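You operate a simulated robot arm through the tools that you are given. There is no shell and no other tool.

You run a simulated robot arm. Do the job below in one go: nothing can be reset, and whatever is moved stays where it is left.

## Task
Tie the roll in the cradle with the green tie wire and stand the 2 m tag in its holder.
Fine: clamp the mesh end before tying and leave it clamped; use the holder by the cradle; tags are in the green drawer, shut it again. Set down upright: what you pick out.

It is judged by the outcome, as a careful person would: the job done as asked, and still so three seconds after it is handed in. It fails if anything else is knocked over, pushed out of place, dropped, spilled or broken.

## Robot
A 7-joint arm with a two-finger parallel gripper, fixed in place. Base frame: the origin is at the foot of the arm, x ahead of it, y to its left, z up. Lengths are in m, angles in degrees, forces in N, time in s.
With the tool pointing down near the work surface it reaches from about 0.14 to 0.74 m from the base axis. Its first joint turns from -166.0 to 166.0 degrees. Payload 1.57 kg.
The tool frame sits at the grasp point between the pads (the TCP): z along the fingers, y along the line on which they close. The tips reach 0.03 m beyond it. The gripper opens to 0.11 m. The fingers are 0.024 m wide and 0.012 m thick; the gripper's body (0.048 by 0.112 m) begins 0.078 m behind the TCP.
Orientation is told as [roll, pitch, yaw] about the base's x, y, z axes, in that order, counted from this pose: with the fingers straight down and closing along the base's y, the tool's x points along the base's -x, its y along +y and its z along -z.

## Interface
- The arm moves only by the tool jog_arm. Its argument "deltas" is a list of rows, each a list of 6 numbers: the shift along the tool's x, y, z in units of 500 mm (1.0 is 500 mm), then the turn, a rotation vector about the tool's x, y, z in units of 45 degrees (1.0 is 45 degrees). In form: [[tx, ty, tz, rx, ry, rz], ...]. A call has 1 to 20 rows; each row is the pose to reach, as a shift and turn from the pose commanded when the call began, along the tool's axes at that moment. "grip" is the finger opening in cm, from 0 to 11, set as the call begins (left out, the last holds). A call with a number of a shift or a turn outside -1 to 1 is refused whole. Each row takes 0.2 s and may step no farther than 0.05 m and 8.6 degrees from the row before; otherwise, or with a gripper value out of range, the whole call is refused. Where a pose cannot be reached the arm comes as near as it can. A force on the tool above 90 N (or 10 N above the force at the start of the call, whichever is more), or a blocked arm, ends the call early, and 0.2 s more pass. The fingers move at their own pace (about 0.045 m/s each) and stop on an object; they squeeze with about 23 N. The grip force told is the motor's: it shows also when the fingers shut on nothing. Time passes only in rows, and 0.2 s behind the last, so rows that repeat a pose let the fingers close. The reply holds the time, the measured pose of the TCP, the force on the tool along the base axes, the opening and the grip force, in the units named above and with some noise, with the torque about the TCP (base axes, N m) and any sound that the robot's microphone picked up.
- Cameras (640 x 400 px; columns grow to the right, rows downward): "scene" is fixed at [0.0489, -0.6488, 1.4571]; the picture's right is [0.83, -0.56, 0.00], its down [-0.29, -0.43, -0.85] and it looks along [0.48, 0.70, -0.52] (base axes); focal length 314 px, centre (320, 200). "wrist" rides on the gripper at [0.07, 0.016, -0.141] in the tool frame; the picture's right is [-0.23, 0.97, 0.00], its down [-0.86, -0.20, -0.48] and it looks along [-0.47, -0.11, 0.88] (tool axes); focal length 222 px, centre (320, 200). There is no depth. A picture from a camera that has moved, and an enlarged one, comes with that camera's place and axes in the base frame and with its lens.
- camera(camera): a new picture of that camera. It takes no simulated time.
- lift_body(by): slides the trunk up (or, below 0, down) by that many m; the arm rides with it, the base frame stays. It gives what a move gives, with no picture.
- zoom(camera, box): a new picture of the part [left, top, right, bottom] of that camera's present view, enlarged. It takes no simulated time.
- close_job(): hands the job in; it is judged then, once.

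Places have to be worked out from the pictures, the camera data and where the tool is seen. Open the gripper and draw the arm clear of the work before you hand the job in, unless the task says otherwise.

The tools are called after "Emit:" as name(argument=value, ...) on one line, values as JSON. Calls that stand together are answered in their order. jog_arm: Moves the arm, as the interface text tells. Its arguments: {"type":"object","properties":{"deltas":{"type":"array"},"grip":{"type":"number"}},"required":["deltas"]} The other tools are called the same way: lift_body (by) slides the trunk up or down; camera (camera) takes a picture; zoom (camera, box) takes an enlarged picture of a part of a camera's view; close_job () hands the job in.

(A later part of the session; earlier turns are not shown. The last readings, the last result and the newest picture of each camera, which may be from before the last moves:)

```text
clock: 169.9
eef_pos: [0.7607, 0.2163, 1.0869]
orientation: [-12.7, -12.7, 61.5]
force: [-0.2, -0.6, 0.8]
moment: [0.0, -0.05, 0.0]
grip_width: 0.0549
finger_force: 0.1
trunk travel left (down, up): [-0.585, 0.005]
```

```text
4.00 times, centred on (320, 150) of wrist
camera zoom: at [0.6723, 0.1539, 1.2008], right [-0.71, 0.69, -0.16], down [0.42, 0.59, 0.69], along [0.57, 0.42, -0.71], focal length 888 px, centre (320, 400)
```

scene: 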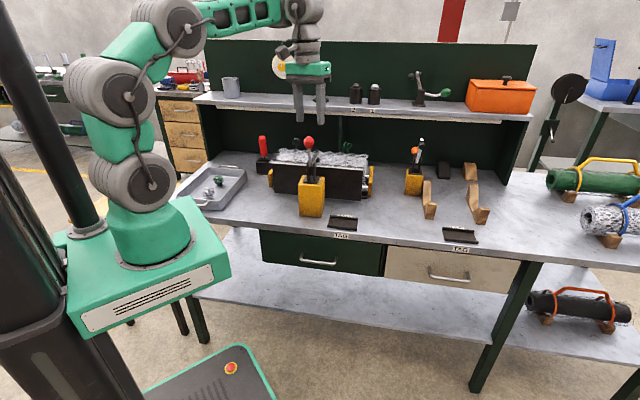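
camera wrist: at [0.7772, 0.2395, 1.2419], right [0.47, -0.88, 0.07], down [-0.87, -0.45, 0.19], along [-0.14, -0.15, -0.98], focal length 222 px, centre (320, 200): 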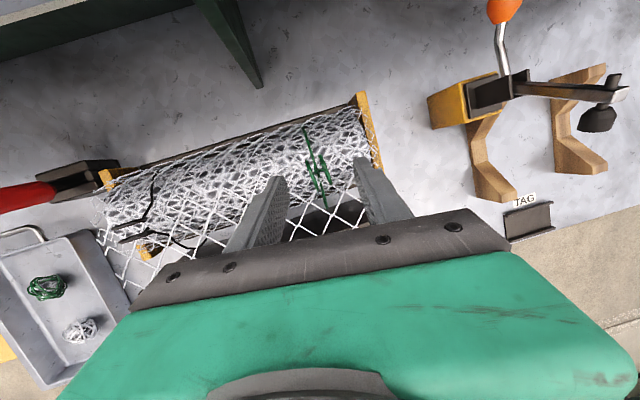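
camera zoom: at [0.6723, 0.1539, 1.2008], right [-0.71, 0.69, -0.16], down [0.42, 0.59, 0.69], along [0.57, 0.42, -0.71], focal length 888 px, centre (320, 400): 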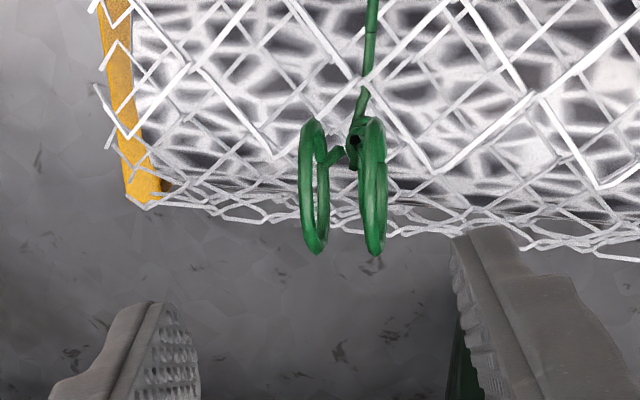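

Aligned. Lower, close, and turn clockwise, watching the resistance.

Emit:
jog_arm(deltas=[[0.0067, 0.0065, 0.0289, 0, 0, 0], [0.0133, 0.013, 0.0577, 0, 0, 0], [0.02, 0.0195, 0.0866, 0, 0, 0]])

Emit:
jog_arm(deltas=[[0, 0, 0, 0, 0, 0], [0, 0, 0, 0, 0, 0], [0, 0, 0, 0, 0, 0.167], [0, 0, 0, 0, 0, 0.333], [0, 0, 0, 0, 0, 0.5], [0, 0, 0, 0, 0, 0.667], [0, 0, 0, 0, 0, 0.833], [0, 0, 0, 0, 0, 1.0]], grip=2.4)

Emit:
jog_arm(deltas=[[0, 0, 0, 0, 0, 0.167], [0, 0, 0, 0, 0, 0.333], [0, 0, 0, 0, 0, 0.5], [0, 0, 0, 0, 0, 0.667], [0, 0, 0, 0, 0, 0.833], [0, 0, 0, 0, 0, 1.0]])

Emit:
jog_arm(deltas=[[0, 0, 0, 0, 0, 0.167], [0, 0, 0, 0, 0, 0.333], [0, 0, 0, 0, 0, 0.5], [0, 0, 0, 0, 0, 0.667], [0, 0, 0, 0, 0, 0.833], [0, 0, 0, 0, 0, 1.0]])

Emit:
jog_arm(deltas=[[0, 0, 0, 0, 0, 0.167], [0, 0, 0, 0, 0, 0.333], [0, 0, 0, 0, 0, 0.5], [0, 0, 0, 0, 0, 0.667], [0, 0, 0, 0, 0, 0.833], [0, 0, 0, 0, 0, 1.0]])

Emit:
zoom(camera="scene", box=[330, 125, 366, 155])

Emit:
zoom(camera="wrist", box=[256, 120, 384, 220])

```text
clock: 170.7
eef_pos: [0.7594, 0.2159, 1.0416]
orientation: [-12.7, -12.8, 61.4]
force: [0.3, 0.4, -0.3]
moment: [-0.02, 0.01, 0.03]
grip_width: 0.055
finger_force: 0.0
trunk travel left (down, up): [-0.585, 0.005]
```

```text
clock: 172.5
eef_pos: [0.7619, 0.2151, 1.0407]
orientation: [0.4, -17.9, 14.7]
force: [2.4, -6.4, 2.9]
moment: [-0.2, -0.09, 0.07]
grip_width: 0.03
finger_force: 3.6
trunk travel left (down, up): [-0.585, 0.005]
```

```text
clock: 173.9
eef_pos: [0.76, 0.2156, 1.0399]
orientation: [13.2, -12.3, -31.6]
force: [-2.8, -7.0, -0.8]
moment: [-0.24, -0.03, 0.06]
grip_width: 0.0297
finger_force: 3.4
trunk travel left (down, up): [-0.585, 0.005]
```

```text
clock: 175.3
eef_pos: [0.7588, 0.2208, 1.0417]
orientation: [18.0, 0.3, -74.8]
force: [-6.0, 10.7, 3.2]
moment: [-0.23, 0.38, 1.31]
grip_width: 0.0357
finger_force: 42.5
trunk travel left (down, up): [-0.585, 0.005]
```

```text
clock: 176.7
eef_pos: [0.7668, 0.2314, 1.0472]
orientation: [13.8, 13.6, -117.8]
force: [47.2, 52.2, 15.9]
moment: [1.53, -0.85, 2.15]
grip_width: 0.0388
finger_force: 8.4
trunk travel left (down, up): [-0.585, 0.005]
```

```text
13.33 times, centred on (348, 140) of scene
camera zoom: at [0.0489, -0.6488, 1.4571], right [0.83, -0.56, 0.0], down [-0.29, -0.43, -0.85], along [0.48, 0.7, -0.52], focal length 4194 px, centre (-53, 1000)
```

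zoom: 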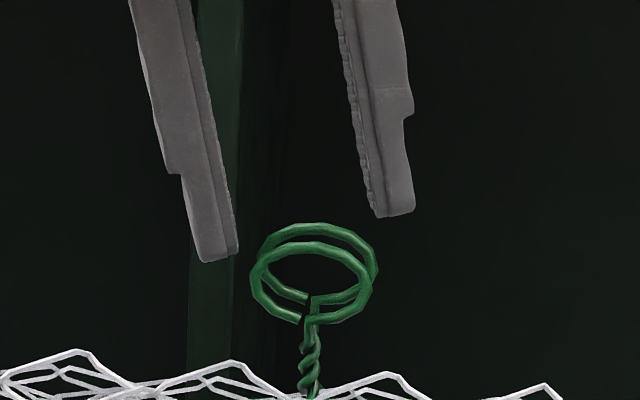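

```text
4.00 times, centred on (320, 170) of wrist
camera zoom: at [0.7687, 0.2707, 1.1996], right [0.71, -0.69, 0.17], down [-0.71, -0.68, 0.2], along [-0.02, -0.27, -0.96], focal length 888 px, centre (320, 320)
```

zoom: 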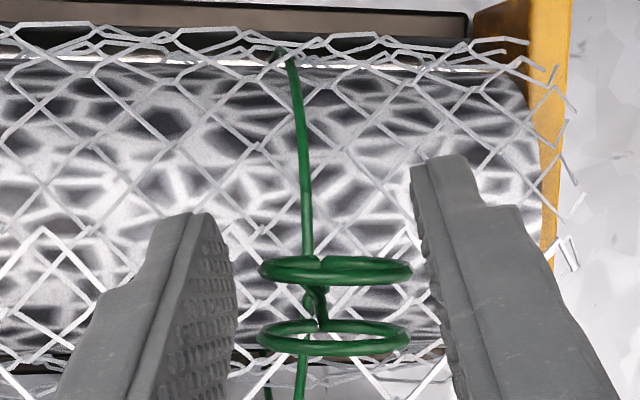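

A firm end stop: the rings stopped following at 900°, 2.5 turns, fully twisted. I'll open right away to release the load and check.

Emit:
jog_arm(deltas=[[0, 0, 0, 0, 0, -0.1], [0, 0, 0, 0, 0, -0.2], [0, 0, 0, 0, 0, -0.2]], grip=5.5)

Emit:
zoom(camera="scene", box=[330, 125, 366, 155])

Emit:
zoom(camera="wrist", box=[256, 120, 384, 220])

```text
clock: 177.5
eef_pos: [0.7611, 0.2146, 1.0401]
orientation: [14.4, 10.7, -109.9]
force: [-0.3, -0.2, -0.1]
moment: [0.05, -0.04, 0.01]
grip_width: 0.0548
finger_force: 0.1
trunk travel left (down, up): [-0.585, 0.005]
```

```text
13.33 times, centred on (348, 140) of scene
camera zoom: at [0.0489, -0.6488, 1.4571], right [0.83, -0.56, 0.0], down [-0.29, -0.43, -0.85], along [0.48, 0.7, -0.52], focal length 4194 px, centre (-53, 1000)
```

zoom: 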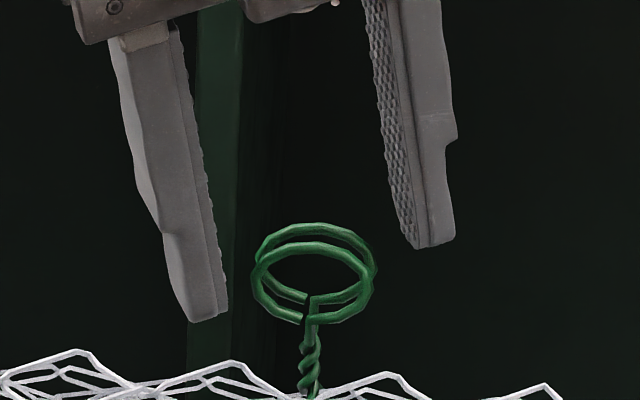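

```text
4.00 times, centred on (320, 170) of wrist
camera zoom: at [0.7564, 0.2617, 1.1912], right [0.8, -0.57, 0.2], down [-0.6, -0.76, 0.25], along [0.01, -0.32, -0.95], focal length 888 px, centre (320, 320)
```

zoom: 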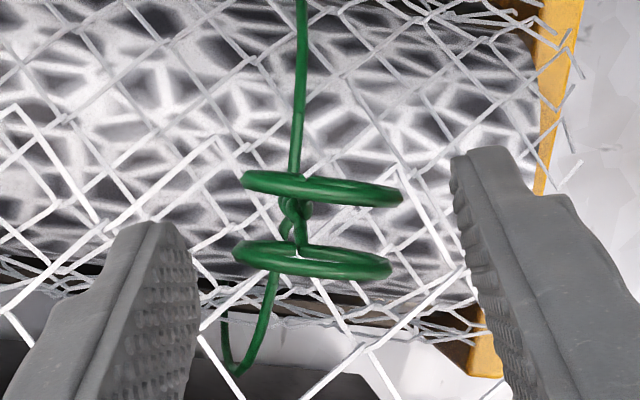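

All load is gone and the tie holds at its stop. I'll lift off the rings and unwind the wrist.

Emit:
jog_arm(deltas=[[0.0112, 0.0147, -0.0571, 0, 0, 0], [0.0223, 0.0293, -0.1142, 0, 0, 0]])

Emit:
jog_arm(deltas=[[0, 0, 0, 0, 0, -0.172], [0, 0, 0, 0, 0, -0.345], [0, 0, 0, 0, 0, -0.517], [0, 0, 0, 0, 0, -0.69], [0, 0, 0, 0, 0, -0.862]])

Emit:
jog_arm(deltas=[[0, 0, 0, 0, 0, -0.172], [0, 0, 0, 0, 0, -0.345], [0, 0, 0, 0, 0, -0.517], [0, 0, 0, 0, 0, -0.69], [0, 0, 0, 0, 0, -0.862]])

Emit:
jog_arm(deltas=[[0, 0, 0, 0, 0, -0.172], [0, 0, 0, 0, 0, -0.345], [0, 0, 0, 0, 0, -0.517], [0, 0, 0, 0, 0, -0.69], [0, 0, 0, 0, 0, -0.862]])

Emit:
zoom(camera="scene", box=[338, 138, 358, 158])

Emit:
zoom(camera="scene", box=[240, 110, 400, 210])

```text
clock: 178.1
eef_pos: [0.7595, 0.2171, 1.1005]
orientation: [14.5, 10.6, -109.7]
force: [-0.5, -0.2, 0.1]
moment: [0.01, 0.01, 0.01]
grip_width: 0.055
finger_force: 0.0
trunk travel left (down, up): [-0.585, 0.005]
```

```text
clock: 179.3
eef_pos: [0.7611, 0.2174, 1.1012]
orientation: [17.9, -0.6, -72.2]
force: [-0.1, -0.4, 1.1]
moment: [-0.03, -0.01, 0.0]
grip_width: 0.0549
finger_force: 0.1
trunk travel left (down, up): [-0.585, 0.005]
```

```text
clock: 180.5
eef_pos: [0.7606, 0.2174, 1.1019]
orientation: [13.7, -11.6, -34.7]
force: [0.2, 0.6, -0.3]
moment: [0.03, 0.01, 0.01]
grip_width: 0.055
finger_force: 0.0
trunk travel left (down, up): [-0.585, 0.005]
```

```text
clock: 181.7
eef_pos: [0.7597, 0.2179, 1.1014]
orientation: [3.5, -17.7, 4.9]
force: [0.0, -0.5, -0.3]
moment: [-0.04, 0.01, -0.02]
grip_width: 0.0549
finger_force: 0.1
trunk travel left (down, up): [-0.585, 0.005]
```

```text
16.00 times, centred on (348, 148) of scene
camera zoom: at [0.0489, -0.6488, 1.4571], right [0.83, -0.56, 0.0], down [-0.29, -0.43, -0.85], along [0.48, 0.7, -0.52], focal length 5032 px, centre (-128, 1032)
```

zoom: 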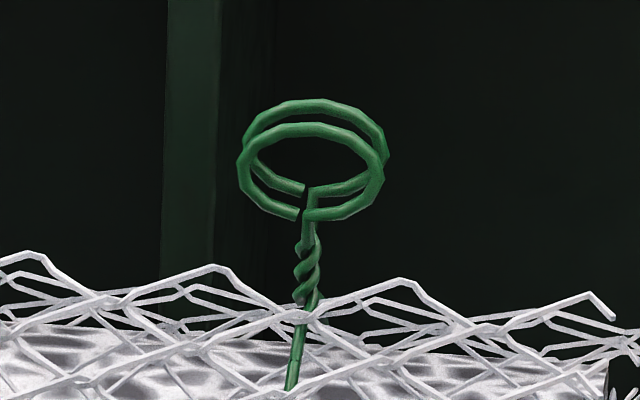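

```text
4.00 times, centred on (320, 160) of scene
camera zoom: at [0.0489, -0.6488, 1.4571], right [0.83, -0.56, 0.0], down [-0.29, -0.43, -0.85], along [0.48, 0.7, -0.52], focal length 1258 px, centre (320, 360)
```

zoom: 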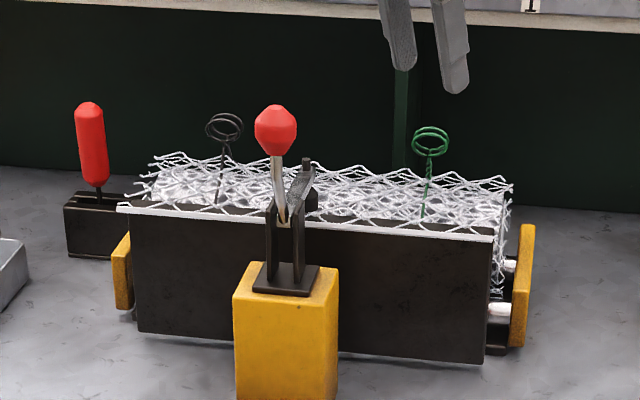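

The tie is neat, the clamp is closed, and the tool is in its stand. Now for the tag drawer. I'll back away high over the clamp ball toward the robot and straighten the gripper.

Emit:
jog_arm(deltas=[[0.0664, -0.0316, -0.0596, -0.008, 0.0505, -0.1089], [0.1328, -0.0633, -0.1192, -0.0159, 0.1009, -0.2178], [0.1992, -0.0949, -0.1788, -0.0239, 0.1514, -0.3267], [0.2656, -0.1266, -0.2384, -0.0318, 0.2018, -0.4357], [0.3319, -0.1582, -0.2979, -0.0398, 0.2523, -0.5446], [0.3983, -0.1898, -0.3575, -0.0477, 0.3027, -0.6535], [0.4647, -0.2215, -0.4171, -0.0557, 0.3532, -0.7624], [0.5311, -0.2531, -0.4767, -0.0636, 0.4036, -0.8713]])

Emit:
camera(camera="wrist")

Emit:
camera(camera="scene")

```text
clock: 183.5
eef_pos: [0.4483, 0.0493, 1.2406]
orientation: [0.0, 0.1, 44.9]
force: [0.1, -0.1, -0.7]
moment: [0.04, 0.02, 0.02]
grip_width: 0.055
finger_force: 0.0
trunk travel left (down, up): [-0.585, 0.005]
```

```text
taken
camera wrist: at [0.3876, 0.0129, 1.3817], right [-0.53, 0.85, 0.0], down [0.75, 0.46, 0.48], along [0.41, 0.25, -0.88], focal length 222 px, centre (320, 200)
```

wrist: 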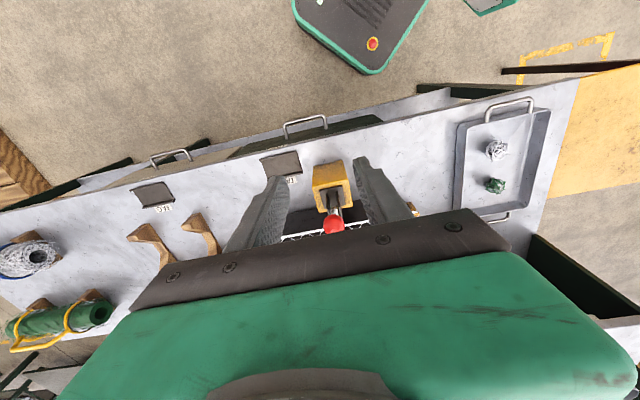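

```text
taken
```

scene: 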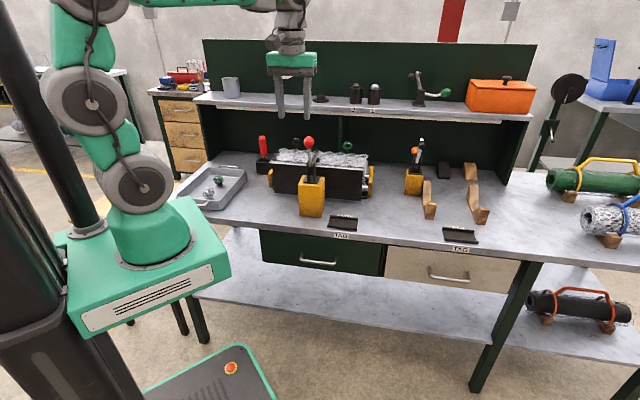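

Now I'll measure the green drawer's handle and the tag holder with both cameras.

Emit:
zoom(camera="wrist", box=[250, 100, 346, 160])

Emit:
zoom(camera="scene", box=[256, 210, 400, 290])

Emit:
zoom(camera="scene", box=[322, 205, 370, 240])

Emit:
zoom(camera="wrist", box=[250, 140, 314, 190])

```text
6.67 times, centred on (298, 130) of wrist
camera zoom: at [0.3876, 0.0129, 1.3817], right [-0.53, 0.85, 0.0], down [0.75, 0.46, 0.48], along [0.41, 0.25, -0.88], focal length 1481 px, centre (467, 667)
```

zoom: 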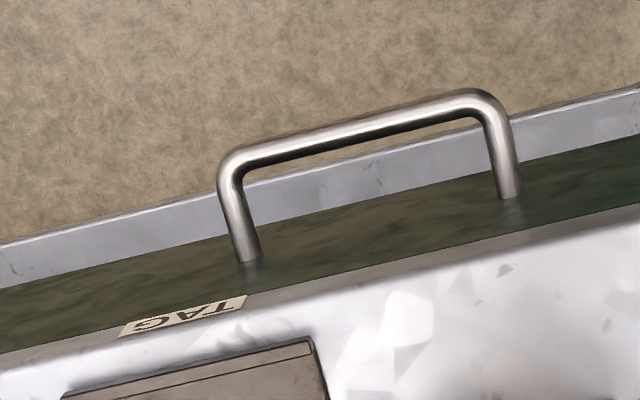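

```text
4.44 times, centred on (328, 250) of scene
camera zoom: at [0.0489, -0.6488, 1.4571], right [0.83, -0.56, 0.0], down [-0.29, -0.43, -0.85], along [0.48, 0.7, -0.52], focal length 1398 px, centre (284, -22)
```

zoom: 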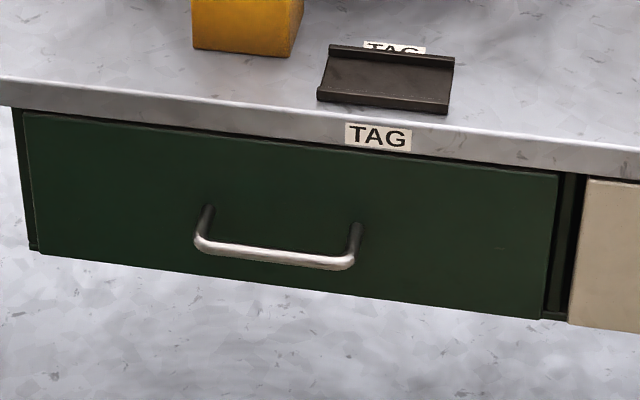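

```text
11.43 times, centred on (346, 222) of scene
camera zoom: at [0.0489, -0.6488, 1.4571], right [0.83, -0.56, 0.0], down [-0.29, -0.43, -0.85], along [0.48, 0.7, -0.52], focal length 3595 px, centre (23, -57)
```

zoom: 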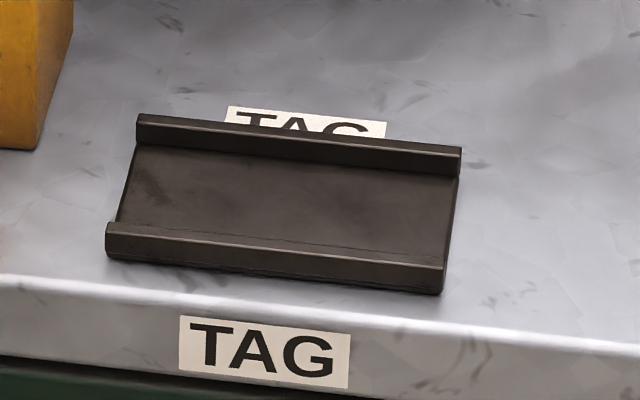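

```text
8.00 times, centred on (282, 165) of wrist
camera zoom: at [0.3876, 0.0129, 1.3817], right [-0.53, 0.85, 0.0], down [0.75, 0.46, 0.48], along [0.41, 0.25, -0.88], focal length 1777 px, centre (624, 480)
```

zoom: 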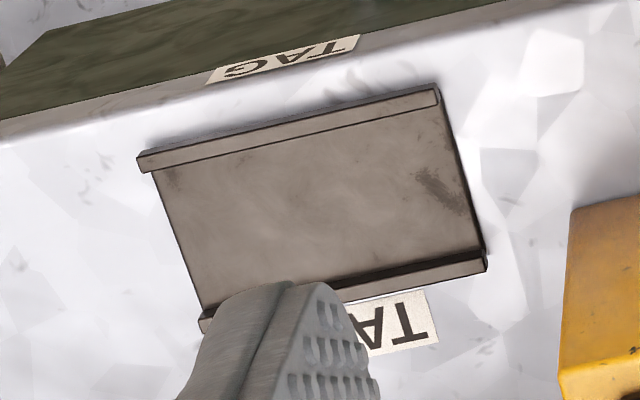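

The drawer's handle bar is at (0.500, 0.025, 0.7135), runs along the bench, and stands about 3.7 cm off the drawer front. I'll lower the trunk 0.2 m for comfortable work at that height; the hand is clear of everything here.

Emit:
lift_body(by=-0.2)

```text
clock: 185.7
eef_pos: [0.4494, 0.0504, 1.0399]
orientation: [0.1, 0.0, 44.9]
force: [-0.1, 0.7, 0.7]
moment: [0.0, -0.05, -0.04]
grip_width: 0.0548
finger_force: 0.1
trunk travel left (down, up): [-0.385, 0.205]
```

I'll move to a point in front of the drawer and turn the gripper so its fingers will close above and below the handle bar.

Emit:
jog_arm(deltas=[[0.0378, -0.018, 0.03, 0, 0, 0.167], [0.0756, -0.0359, 0.06, 0, 0, 0.333], [0.1134, -0.0539, 0.09, 0, 0, 0.5], [0.1512, -0.0719, 0.12, 0, 0, 0.667], [0.189, -0.0898, 0.15, 0, 0, 0.833], [0.2268, -0.1078, 0.18, 0, 0, 1.0]], grip=4)

Emit:
jog_arm(deltas=[[0, 0, 0, 0, 0, 0.167], [0, 0, 0, 0, 0, 0.333], [0, 0, 0, 0, 0, 0.5], [0, 0, 0, 0, 0, 0.667], [0, 0, 0, 0, 0, 0.833], [0, 0, 0, 0, 0, 1.0]])

Emit:
jog_arm(deltas=[[0, 0, 0, -0.153, 0, 0], [0, 0, 0, -0.306, 0, 0], [0, 0, 0, -0.458, 0, 0], [0, 0, 0, -0.611, 0, 0]])

Emit:
jog_arm(deltas=[[0, 0, 0, -0.153, 0, 0], [0, 0, 0, -0.306, 0, 0], [0, 0, 0, -0.458, 0, 0], [0, 0, 0, -0.611, 0, 0]])

Emit:
camera(camera="wrist")

Emit:
camera(camera="scene")

```text
clock: 187.1
eef_pos: [0.4056, -0.0683, 0.9509]
orientation: [-0.1, 0.1, -0.3]
force: [0.1, 0.3, 0.2]
moment: [-0.02, 0.0, -0.03]
grip_width: 0.04
finger_force: 0.1
trunk travel left (down, up): [-0.385, 0.205]
```

```text
clock: 188.5
eef_pos: [0.4054, -0.0673, 0.9508]
orientation: [-0.1, 0.0, -45.4]
force: [0.8, -0.1, 0.4]
moment: [-0.04, 0.01, 0.01]
grip_width: 0.04
finger_force: 0.0
trunk travel left (down, up): [-0.385, 0.205]
```

```text
clock: 189.5
eef_pos: [0.4072, -0.068, 0.9508]
orientation: [27.5, 0.0, -45.2]
force: [-0.1, 0.3, 0.2]
moment: [-0.01, 0.0, 0.0]
grip_width: 0.04
finger_force: 0.1
trunk travel left (down, up): [-0.385, 0.205]
```

```text
clock: 190.5
eef_pos: [0.4069, -0.0676, 0.9517]
orientation: [54.9, 0.1, -45.1]
force: [0.7, -0.5, -0.1]
moment: [0.0, 0.02, 0.0]
grip_width: 0.0401
finger_force: 0.1
trunk travel left (down, up): [-0.385, 0.205]
```

```text
taken
camera wrist: at [0.2821, -0.0931, 1.0447], right [0.56, 0.23, 0.8], down [0.24, -0.96, 0.11], along [0.79, 0.13, -0.59], focal length 222 px, centre (320, 200)
```

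wrist: 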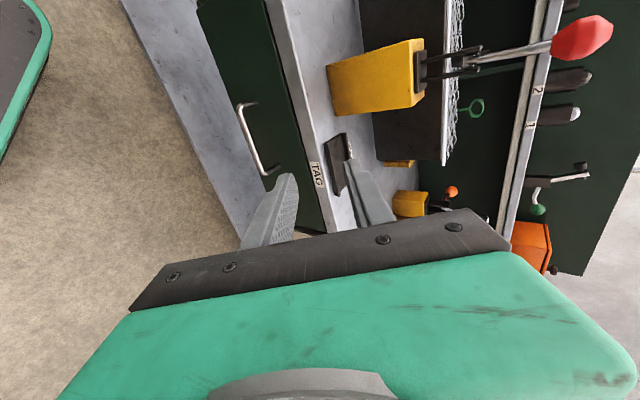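

```text
taken
```

scene: 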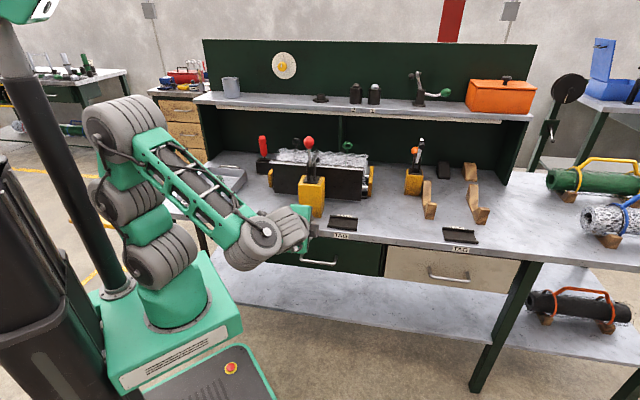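

I'll move down to a pre-grasp point, lined up just short of the handle bar.

Emit:
jog_arm(deltas=[[0, -0.0482, 0.0665, 0, 0, 0], [0, -0.0964, 0.133, 0, 0, 0], [0, -0.1445, 0.1995, 0, 0, 0], [0, -0.1927, 0.266, 0, 0, 0], [-0.001, -0.2409, 0.3325, 0, 0, 0]], grip=3.4)

Emit:
camera(camera="wrist")

Emit:
zoom(camera="scene", box=[256, 200, 384, 280])

```text
clock: 191.7
eef_pos: [0.4554, -0.0224, 0.755]
orientation: [55.0, -0.1, -45.0]
force: [-1.0, -0.1, -0.2]
moment: [-0.03, 0.0, 0.0]
grip_width: 0.0339
finger_force: 0.1
trunk travel left (down, up): [-0.385, 0.205]
```

```text
taken
camera wrist: at [0.3303, -0.047, 0.8495], right [0.56, 0.23, 0.8], down [0.24, -0.96, 0.11], along [0.79, 0.13, -0.59], focal length 222 px, centre (320, 200)
```

wrist: 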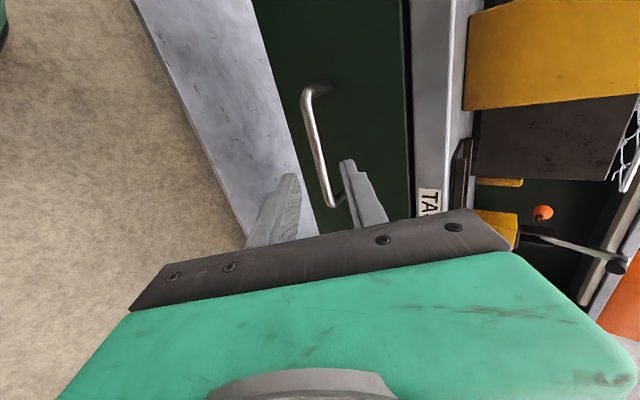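

```text
5.00 times, centred on (320, 240) of scene
camera zoom: at [0.0489, -0.6488, 1.4571], right [0.83, -0.56, 0.0], down [-0.29, -0.43, -0.85], along [0.48, 0.7, -0.52], focal length 1573 px, centre (320, 0)
```

zoom: 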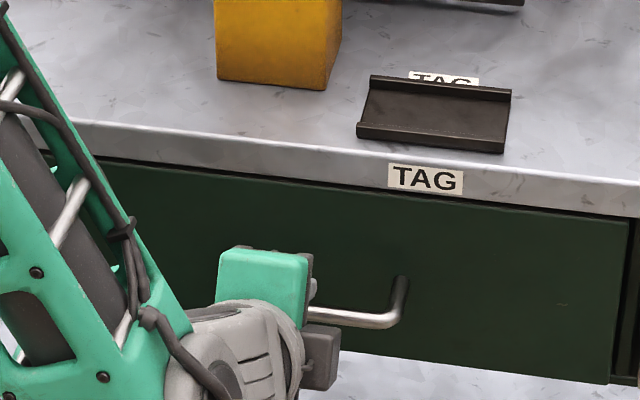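

The bar is centred between the fingers. Advancing 4.2 cm along the tool axis.

Emit:
jog_arm(deltas=[[0, 0, 0.03, 0, 0, 0], [0, 0, 0.06, 0, 0, 0], [0, 0, 0.084, 0, 0, 0]])

Emit:
zoom(camera="wrist", box=[256, 100, 416, 220])

Emit:
zoom(camera="scene", box=[272, 210, 368, 270])

```text
clock: 192.5
eef_pos: [0.4789, 0.0025, 0.7317]
orientation: [55.0, 0.0, -45.1]
force: [0.5, 0.2, -0.4]
moment: [0.01, -0.01, -0.02]
grip_width: 0.0338
finger_force: 0.0
trunk travel left (down, up): [-0.385, 0.205]
```

```text
3.33 times, centred on (336, 160) of wrist
camera zoom: at [0.3543, -0.0227, 0.8262], right [0.56, 0.23, 0.8], down [0.24, -0.96, 0.11], along [0.79, 0.13, -0.59], focal length 740 px, centre (267, 333)
```

zoom: 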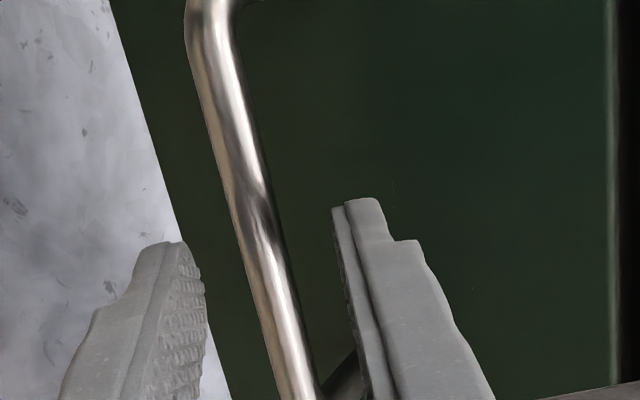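

```text
6.67 times, centred on (320, 240) of scene
camera zoom: at [0.0489, -0.6488, 1.4571], right [0.83, -0.56, 0.0], down [-0.29, -0.43, -0.85], along [0.48, 0.7, -0.52], focal length 2097 px, centre (320, -67)
```

zoom: 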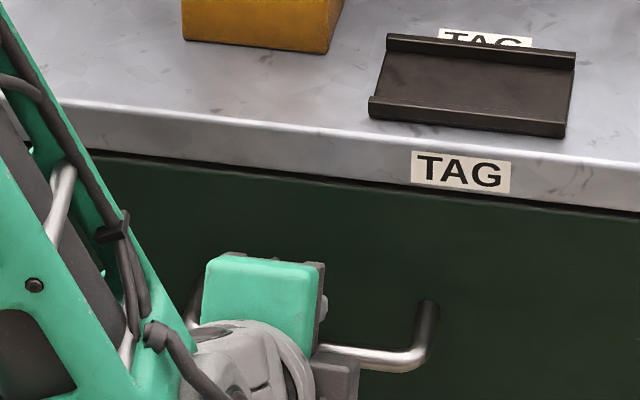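

The bar is still near the tips. I'll advance another 2 cm and close on it.

Emit:
jog_arm(deltas=[[0, 0.003, 0.02, 0, 0, 0], [0, 0.005, 0.04, 0, 0, 0]])

Emit:
jog_arm(deltas=[[0, 0, 0, 0, 0, 0], [0, 0, 0, 0, 0, 0], [0, 0, 0, 0, 0, 0]], grip=0)

Emit:
zoom(camera="wrist", box=[256, 100, 416, 220])

```text
clock: 193.1
eef_pos: [0.4915, 0.0151, 0.7231]
orientation: [54.9, 0.0, -45.2]
force: [-0.4, -0.1, 0.2]
moment: [-0.02, 0.02, 0.0]
grip_width: 0.0339
finger_force: 0.0
trunk travel left (down, up): [-0.385, 0.205]
```

```text
clock: 193.9
eef_pos: [0.4904, 0.0133, 0.7206]
orientation: [54.6, 0.2, -45.4]
force: [-7.5, -7.4, -20.6]
moment: [-0.6, -0.01, -0.77]
grip_width: 0.0118
finger_force: 28.2
trunk travel left (down, up): [-0.385, 0.205]
```

```text
3.33 times, centred on (336, 160) of wrist
camera zoom: at [0.3661, -0.0107, 0.8152], right [0.56, 0.23, 0.79], down [0.24, -0.96, 0.11], along [0.79, 0.13, -0.6], focal length 740 px, centre (267, 333)
```

zoom: 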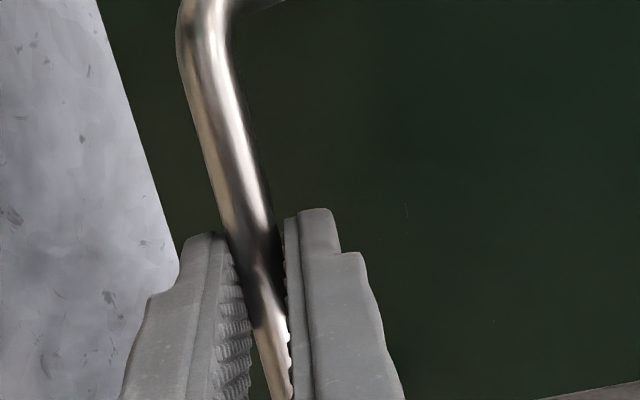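

The bar is gripped (12 mm). I'll relax the 2–3 mm misalignment and pull the drawer out toward the robot, first 8 cm.

Emit:
jog_arm(deltas=[[0, -0.006, 0, 0, 0, 0], [0, -0.029, -0.0328, 0, 0, 0], [0, -0.052, -0.0656, 0, 0, 0], [0, -0.075, -0.0984, 0, 0, 0], [0, -0.098, -0.1312, 0, 0, 0]])

Emit:
zoom(camera="scene", box=[240, 190, 400, 290])

```text
clock: 195.1
eef_pos: [0.4334, -0.0424, 0.7193]
orientation: [55.1, -0.1, -45.3]
force: [0.9, -1.0, 3.2]
moment: [0.5, 0.37, 0.08]
grip_width: 0.0117
finger_force: 29.3
trunk travel left (down, up): [-0.385, 0.205]
```

```text
4.00 times, centred on (320, 240) of scene
camera zoom: at [0.0489, -0.6488, 1.4571], right [0.83, -0.56, 0.0], down [-0.29, -0.43, -0.85], along [0.48, 0.7, -0.52], focal length 1258 px, centre (320, 40)
```

zoom: 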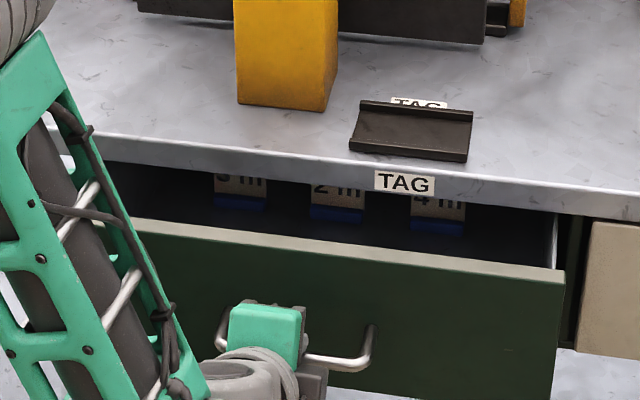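

The drawer slides out smoothly. Three tags stand inside, and the middle one reads "2 m". I'll pull another 13 cm so it clears the bench edge.

Emit:
jog_arm(deltas=[[0, -0.023, -0.0328, 0, 0, 0], [0, -0.046, -0.0656, 0, 0, 0], [0, -0.069, -0.0984, 0, 0, 0], [0, -0.092, -0.1312, 0, 0, 0], [0, -0.115, -0.164, 0, 0, 0], [0, -0.138, -0.1968, 0, 0, 0], [0, -0.15, -0.2132, 0, 0, 0]])

Emit:
zoom(camera="scene", box=[240, 190, 400, 290])

Emit:
camera(camera="scene")

```text
clock: 196.7
eef_pos: [0.3414, -0.1349, 0.7199]
orientation: [54.9, 0.1, -45.0]
force: [1.6, -3.1, -1.2]
moment: [0.2, 0.16, -0.2]
grip_width: 0.0114
finger_force: 29.5
trunk travel left (down, up): [-0.385, 0.205]
```

```text
4.00 times, centred on (320, 240) of scene
camera zoom: at [0.0489, -0.6488, 1.4571], right [0.83, -0.56, 0.0], down [-0.29, -0.43, -0.85], along [0.48, 0.7, -0.52], focal length 1258 px, centre (320, 40)
```

zoom: 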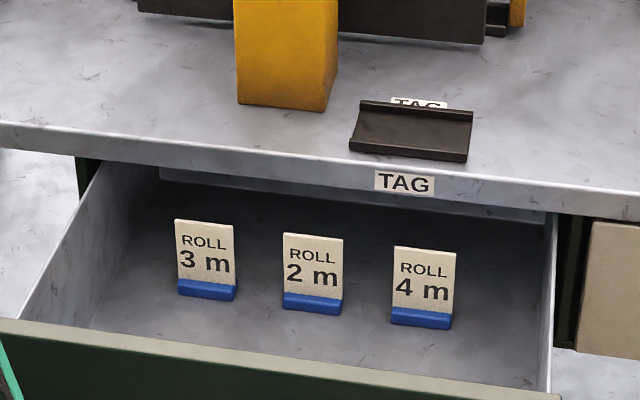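

```text
taken
```

scene: 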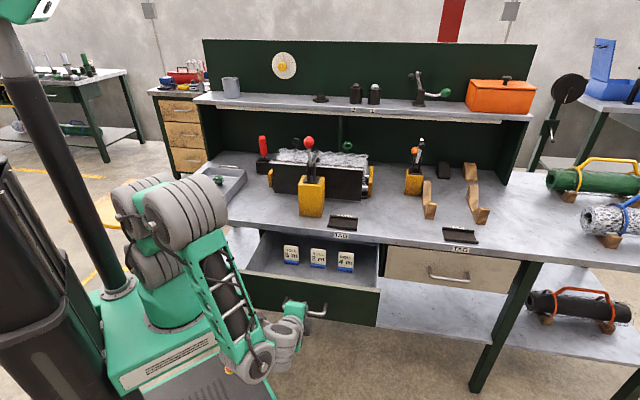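

The drawer is open with the tags standing: 3 m, 2 m, 4 m. I'll release the handle, back off along the tool axis, and rise.

Emit:
jog_arm(deltas=[[0, 0, 0, 0, 0, 0], [0, 0, 0, 0, 0, 0], [0, 0, -0.04, 0, 0, 0], [0, 0, -0.1, 0, 0, 0], [0, 0.06, -0.14, 0, 0, 0], [0, 0.14, -0.18, 0, 0, 0], [0, 0.22, -0.2, 0, 0, 0]], grip=4)

Emit:
camera(camera="wrist")

Emit:
camera(camera="scene")

```text
clock: 198.3
eef_pos: [0.3276, -0.1477, 0.8685]
orientation: [54.8, 0.0, -45.2]
force: [-0.4, 0.2, 0.0]
moment: [0.01, -0.03, -0.03]
grip_width: 0.0401
finger_force: 0.2
trunk travel left (down, up): [-0.385, 0.205]
```

```text
taken
camera wrist: at [0.2034, -0.1728, 0.9625], right [0.56, 0.23, 0.8], down [0.24, -0.96, 0.11], along [0.79, 0.13, -0.59], focal length 222 px, centre (320, 200)
```

wrist: 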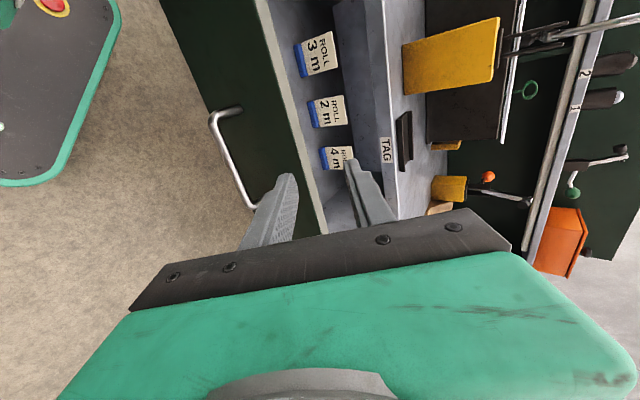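

```text
taken
```

scene: 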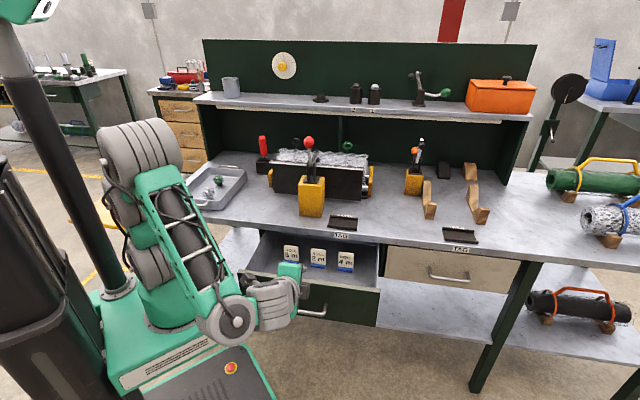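

I'll zoom in to measure the 2 m tag precisely in both views.

Emit:
zoom(camera="wrist", box=[280, 70, 376, 150])

Emit:
zoom(camera="scene", box=[296, 240, 344, 275])

```text
5.00 times, centred on (328, 110) of wrist
camera zoom: at [0.2034, -0.1728, 0.9625], right [0.56, 0.23, 0.8], down [0.24, -0.96, 0.11], along [0.79, 0.13, -0.59], focal length 1111 px, centre (280, 650)
```

zoom: 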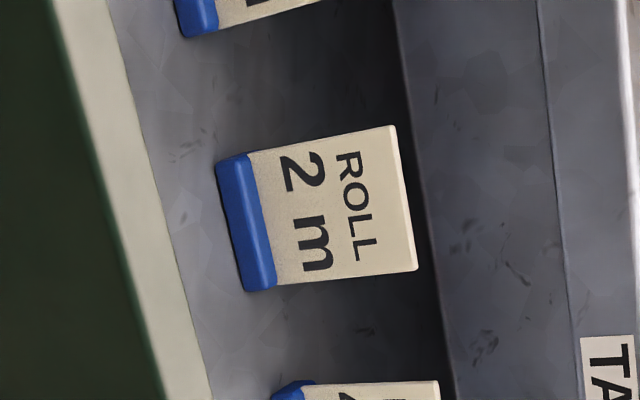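

```text
11.43 times, centred on (320, 258) of scene
camera zoom: at [0.0489, -0.6488, 1.4571], right [0.83, -0.56, 0.0], down [-0.29, -0.43, -0.85], along [0.48, 0.7, -0.52], focal length 3595 px, centre (320, -457)
```

zoom: 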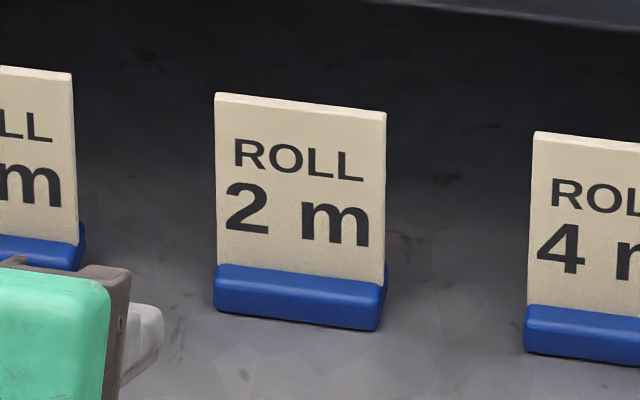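

The 2 m tag is at (0.5265, 0.060), panel z≈0.661–0.728, about 53 mm wide. It sits right under the bench edge, so I'll take it by its side edges with a moderate 30° forward lean, which clears the bench, the drawer front and the neighbouring tags. First I'll reorient above the drawer.

Emit:
jog_arm(deltas=[[0, 0.0218, -0.0153, 0, 0, -0.167], [0, 0.0437, -0.0306, 0, 0, -0.333], [0, 0.0655, -0.0459, 0, 0, -0.5], [0, 0.0873, -0.0612, 0, 0, -0.667], [0, 0.1092, -0.0765, 0, 0, -0.833], [0, 0.131, -0.0918, 0, 0, -1.0]], grip=7.6)

Emit:
jog_arm(deltas=[[0, 0, 0, 0, 0, -0.167], [0, 0, 0, 0, 0, -0.333], [0, 0, 0, 0, 0, -0.5], [0, 0, 0, 0, 0, -0.667], [0, 0, 0, 0, 0, -0.833], [0, 0, 0, 0, 0, -1.0]])

Emit:
jog_arm(deltas=[[-0.0041, 0.0021, 0.0805, 0, 0.079, 0], [-0.0082, 0.0041, 0.161, 0, 0.159, 0], [-0.0123, 0.0062, 0.2416, 0, 0.238, 0], [-0.0164, 0.0082, 0.3221, 0, 0.318, 0], [-0.0205, 0.0103, 0.4026, 0, 0.397, 0], [-0.0246, 0.0123, 0.4832, 0, 0.477, 0], [-0.0287, 0.0144, 0.5637, 0, 0.556, 0]])

Emit:
camera(camera="wrist")

Emit:
zoom(camera="scene", box=[240, 180, 400, 280])

```text
clock: 199.7
eef_pos: [0.3276, -0.1457, 0.9491]
orientation: [45.0, -35.4, -15.1]
force: [-0.1, 0.1, -0.5]
moment: [-0.01, -0.01, -0.02]
grip_width: 0.0761
finger_force: 0.0
trunk travel left (down, up): [-0.385, 0.205]
```

```text
clock: 201.1
eef_pos: [0.3283, -0.1468, 0.9478]
orientation: [-0.1, -54.9, 45.1]
force: [0.0, 0.0, -0.3]
moment: [-0.01, 0.0, -0.01]
grip_width: 0.0759
finger_force: 0.0
trunk travel left (down, up): [-0.385, 0.205]
```

```text
clock: 202.7
eef_pos: [0.4925, 0.0261, 0.797]
orientation: [0.0, -29.8, 44.9]
force: [-0.1, -0.3, 0.2]
moment: [-0.05, -0.02, -0.04]
grip_width: 0.0758
finger_force: 0.1
trunk travel left (down, up): [-0.385, 0.205]
```

```text
taken
camera wrist: at [0.3879, -0.0536, 0.8845], right [-0.55, 0.83, 0.11], down [0.5, 0.21, 0.84], along [0.67, 0.52, -0.53], focal length 222 px, centre (320, 200)
```

wrist: 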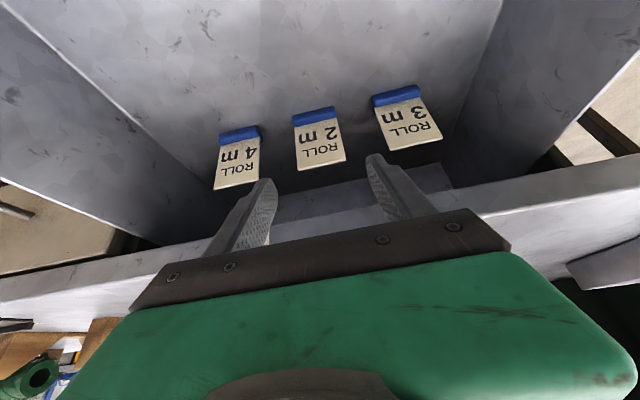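

```text
4.00 times, centred on (320, 230) of scene
camera zoom: at [0.0489, -0.6488, 1.4571], right [0.83, -0.56, 0.0], down [-0.29, -0.43, -0.85], along [0.48, 0.7, -0.52], focal length 1258 px, centre (320, 80)
```

zoom: 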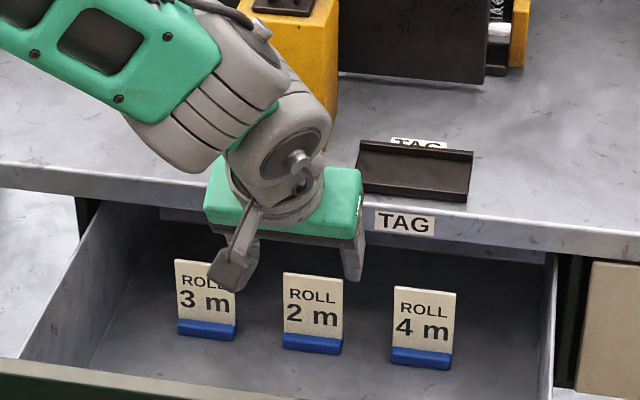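

The tag is between the finger columns. Combining all the views puts its panel at e2≈0.42, top z≈0.724. I'll advance 60% of the way and recheck.

Emit:
jog_arm(deltas=[[0.0018, 0.001, 0.046, 0, 0, 0], [0.0036, 0.0019, 0.092, 0, 0, 0], [0.0053, 0.0029, 0.138, 0, 0, 0]])

Emit:
zoom(camera="wrist", box=[240, 90, 400, 215])

Emit:
zoom(camera="scene", box=[280, 205, 360, 275])

```text
clock: 203.5
eef_pos: [0.5147, 0.0505, 0.7358]
orientation: [0.0, -30.0, 44.9]
force: [-0.1, 0.2, 0.2]
moment: [-0.01, -0.01, 0.01]
grip_width: 0.0758
finger_force: 0.0
trunk travel left (down, up): [-0.385, 0.205]
```

```text
3.20 times, centred on (320, 152) of wrist
camera zoom: at [0.4101, -0.0304, 0.824], right [-0.55, 0.83, 0.11], down [0.5, 0.21, 0.84], along [0.67, 0.52, -0.53], focal length 711 px, centre (320, 352)
```

zoom: 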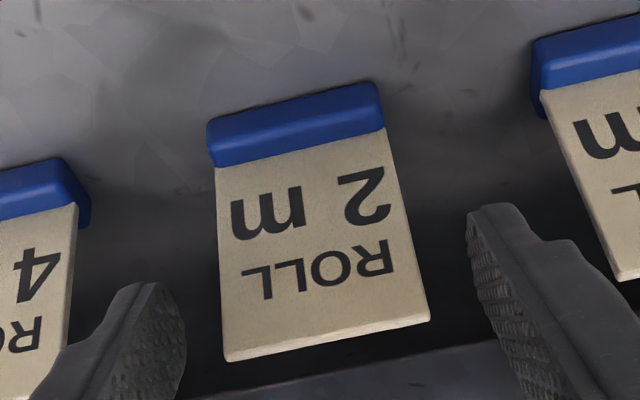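

```text
5.71 times, centred on (320, 240) of scene
camera zoom: at [0.0489, -0.6488, 1.4571], right [0.83, -0.56, 0.0], down [-0.29, -0.43, -0.85], along [0.48, 0.7, -0.52], focal length 1797 px, centre (320, -29)
```

zoom: 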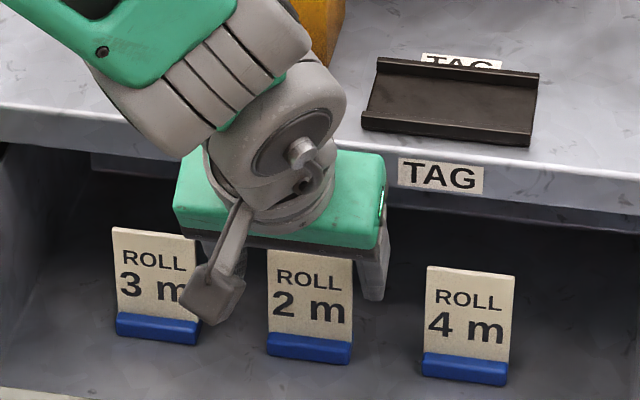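

The tag is centred between the fingers. Completing the approach.

Emit:
jog_arm(deltas=[[0.0018, 0.001, 0.046, 0, 0, 0], [0.0036, 0.0015, 0.088, 0, 0, 0]])

Emit:
zoom(camera="wrist", box=[240, 90, 400, 215])

Emit:
zoom(camera="scene", box=[280, 205, 360, 275])

```text
clock: 204.1
eef_pos: [0.5239, 0.0591, 0.7009]
orientation: [-0.1, -30.0, 44.5]
force: [-41.9, -45.6, 33.2]
moment: [4.58, -3.56, 1.01]
grip_width: 0.0759
finger_force: 0.1
trunk travel left (down, up): [-0.385, 0.205]
```

```text
3.20 times, centred on (320, 152) of wrist
camera zoom: at [0.419, -0.0208, 0.7878], right [-0.54, 0.83, 0.11], down [0.5, 0.21, 0.84], along [0.68, 0.51, -0.53], focal length 711 px, centre (320, 352)
```

zoom: 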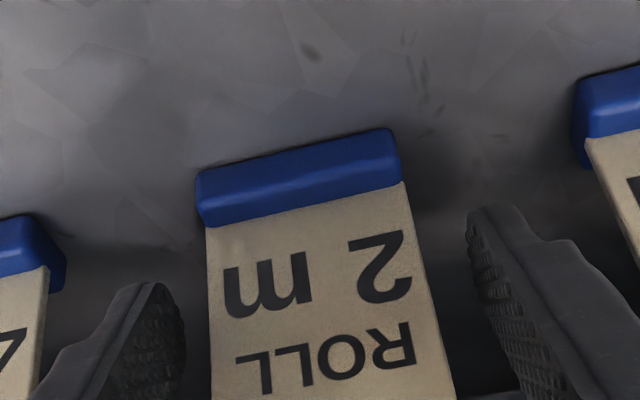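

```text
5.71 times, centred on (320, 240) of scene
camera zoom: at [0.0489, -0.6488, 1.4571], right [0.83, -0.56, 0.0], down [-0.29, -0.43, -0.85], along [0.48, 0.7, -0.52], focal length 1797 px, centre (320, -29)
```

zoom: 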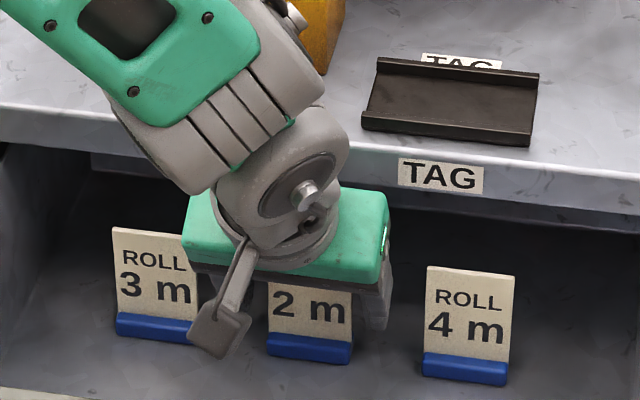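

I felt contact: the hand body touched the bench's front edge (62 N), before reaching the tag. I'll back off immediately, then lean the gripper further (43°) to duck under the edge.

Emit:
jog_arm(deltas=[[0.0433, 0, -0.025, 0, 0, 0], [0.0433, 0, -0.025, 0, -0.145, 0], [0.0433, 0, -0.025, 0, -0.289, 0]])

Emit:
zoom(camera="wrist", box=[240, 90, 400, 215])

Emit:
zoom(camera="scene", box=[260, 190, 380, 290])

```text
clock: 204.9
eef_pos: [0.5096, 0.0463, 0.6981]
orientation: [-0.1, -43.1, 44.9]
force: [0.0, 0.2, -0.7]
moment: [-0.02, 0.01, 0.01]
grip_width: 0.0759
finger_force: 0.0
trunk travel left (down, up): [-0.385, 0.205]
```

```text
3.20 times, centred on (320, 152) of wrist
camera zoom: at [0.394, -0.0451, 0.753], right [-0.57, 0.81, 0.15], down [0.35, 0.07, 0.93], along [0.74, 0.58, -0.33], focal length 711 px, centre (320, 352)
```

zoom: 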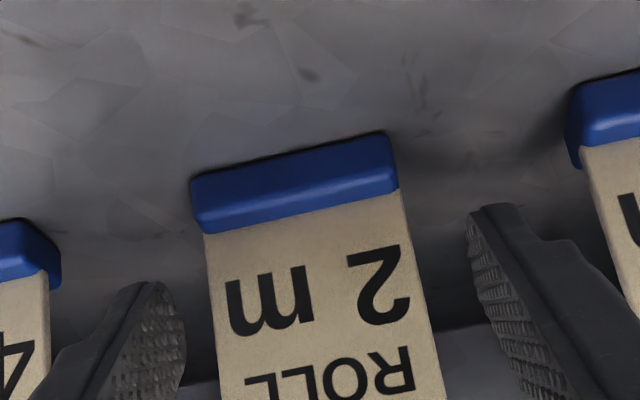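

```text
4.00 times, centred on (320, 240) of scene
camera zoom: at [0.0489, -0.6488, 1.4571], right [0.83, -0.56, 0.0], down [-0.29, -0.43, -0.85], along [0.48, 0.7, -0.52], focal length 1258 px, centre (320, 40)
```

zoom: 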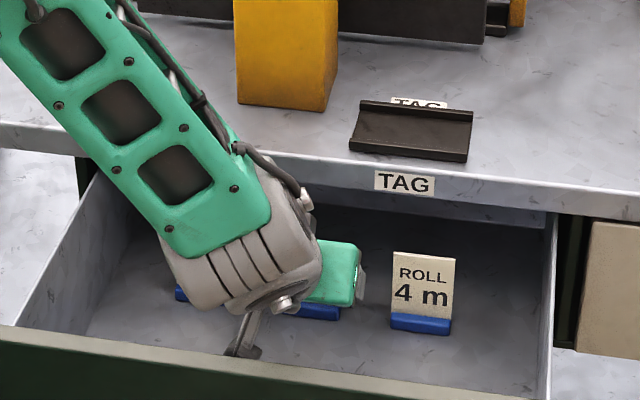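

No contact now. The two views together put the panel at e2≈0.424, z≈0.649–0.716. I'll advance 2.5 cm and check the force.

Emit:
jog_arm(deltas=[[-0.0142, 0, 0.0215, 0, 0, 0], [-0.0284, 0, 0.0429, 0, 0, 0]])

Emit:
zoom(camera="wrist", box=[240, 90, 400, 240])

```text
clock: 205.5
eef_pos: [0.5273, 0.064, 0.6927]
orientation: [0.0, -42.9, 44.8]
force: [-0.2, -1.1, 0.5]
moment: [-0.02, 0.01, 0.01]
grip_width: 0.0763
finger_force: 0.0
trunk travel left (down, up): [-0.385, 0.205]
```

```text
2.67 times, centred on (320, 165) of wrist
camera zoom: at [0.4118, -0.0272, 0.7474], right [-0.57, 0.81, 0.15], down [0.35, 0.07, 0.93], along [0.74, 0.59, -0.33], focal length 592 px, centre (320, 293)
```

zoom: 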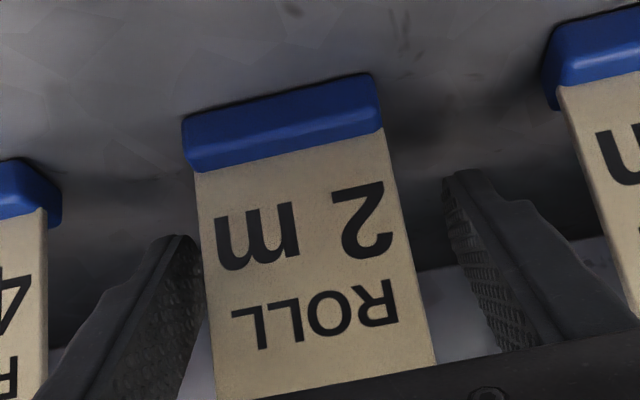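

No contact, and the panel is between the pads. I'll shift 3.5 mm to centre on it, then close.

Emit:
jog_arm(deltas=[[0, -0.007, 0, 0, 0, 0]])

Emit:
jog_arm(deltas=[[0, 0, 0, 0, 0, 0], [0, 0, 0, 0, 0, 0], [0, 0, 0, 0, 0, 0]], grip=4)

Emit:
zoom(camera="wrist", box=[240, 90, 400, 240])

```text
clock: 205.9
eef_pos: [0.5307, 0.0615, 0.691]
orientation: [0.0, -42.9, 44.8]
force: [0.2, 0.8, 0.5]
moment: [-0.02, 0.04, 0.01]
grip_width: 0.076
finger_force: 0.1
trunk travel left (down, up): [-0.385, 0.205]
```

```text
clock: 206.7
eef_pos: [0.5301, 0.0613, 0.6919]
orientation: [0.0, -43.0, 44.8]
force: [0.5, -1.2, 0.4]
moment: [-0.01, -0.03, 0.02]
grip_width: 0.0533
finger_force: 22.8
trunk travel left (down, up): [-0.385, 0.205]
```

```text
2.67 times, centred on (320, 165) of wrist
camera zoom: at [0.4145, -0.0299, 0.7475], right [-0.57, 0.81, 0.15], down [0.35, 0.07, 0.93], along [0.74, 0.58, -0.33], focal length 592 px, centre (320, 293)
```

zoom: 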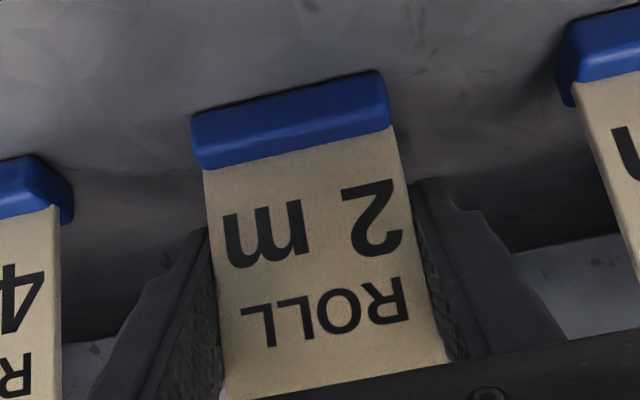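

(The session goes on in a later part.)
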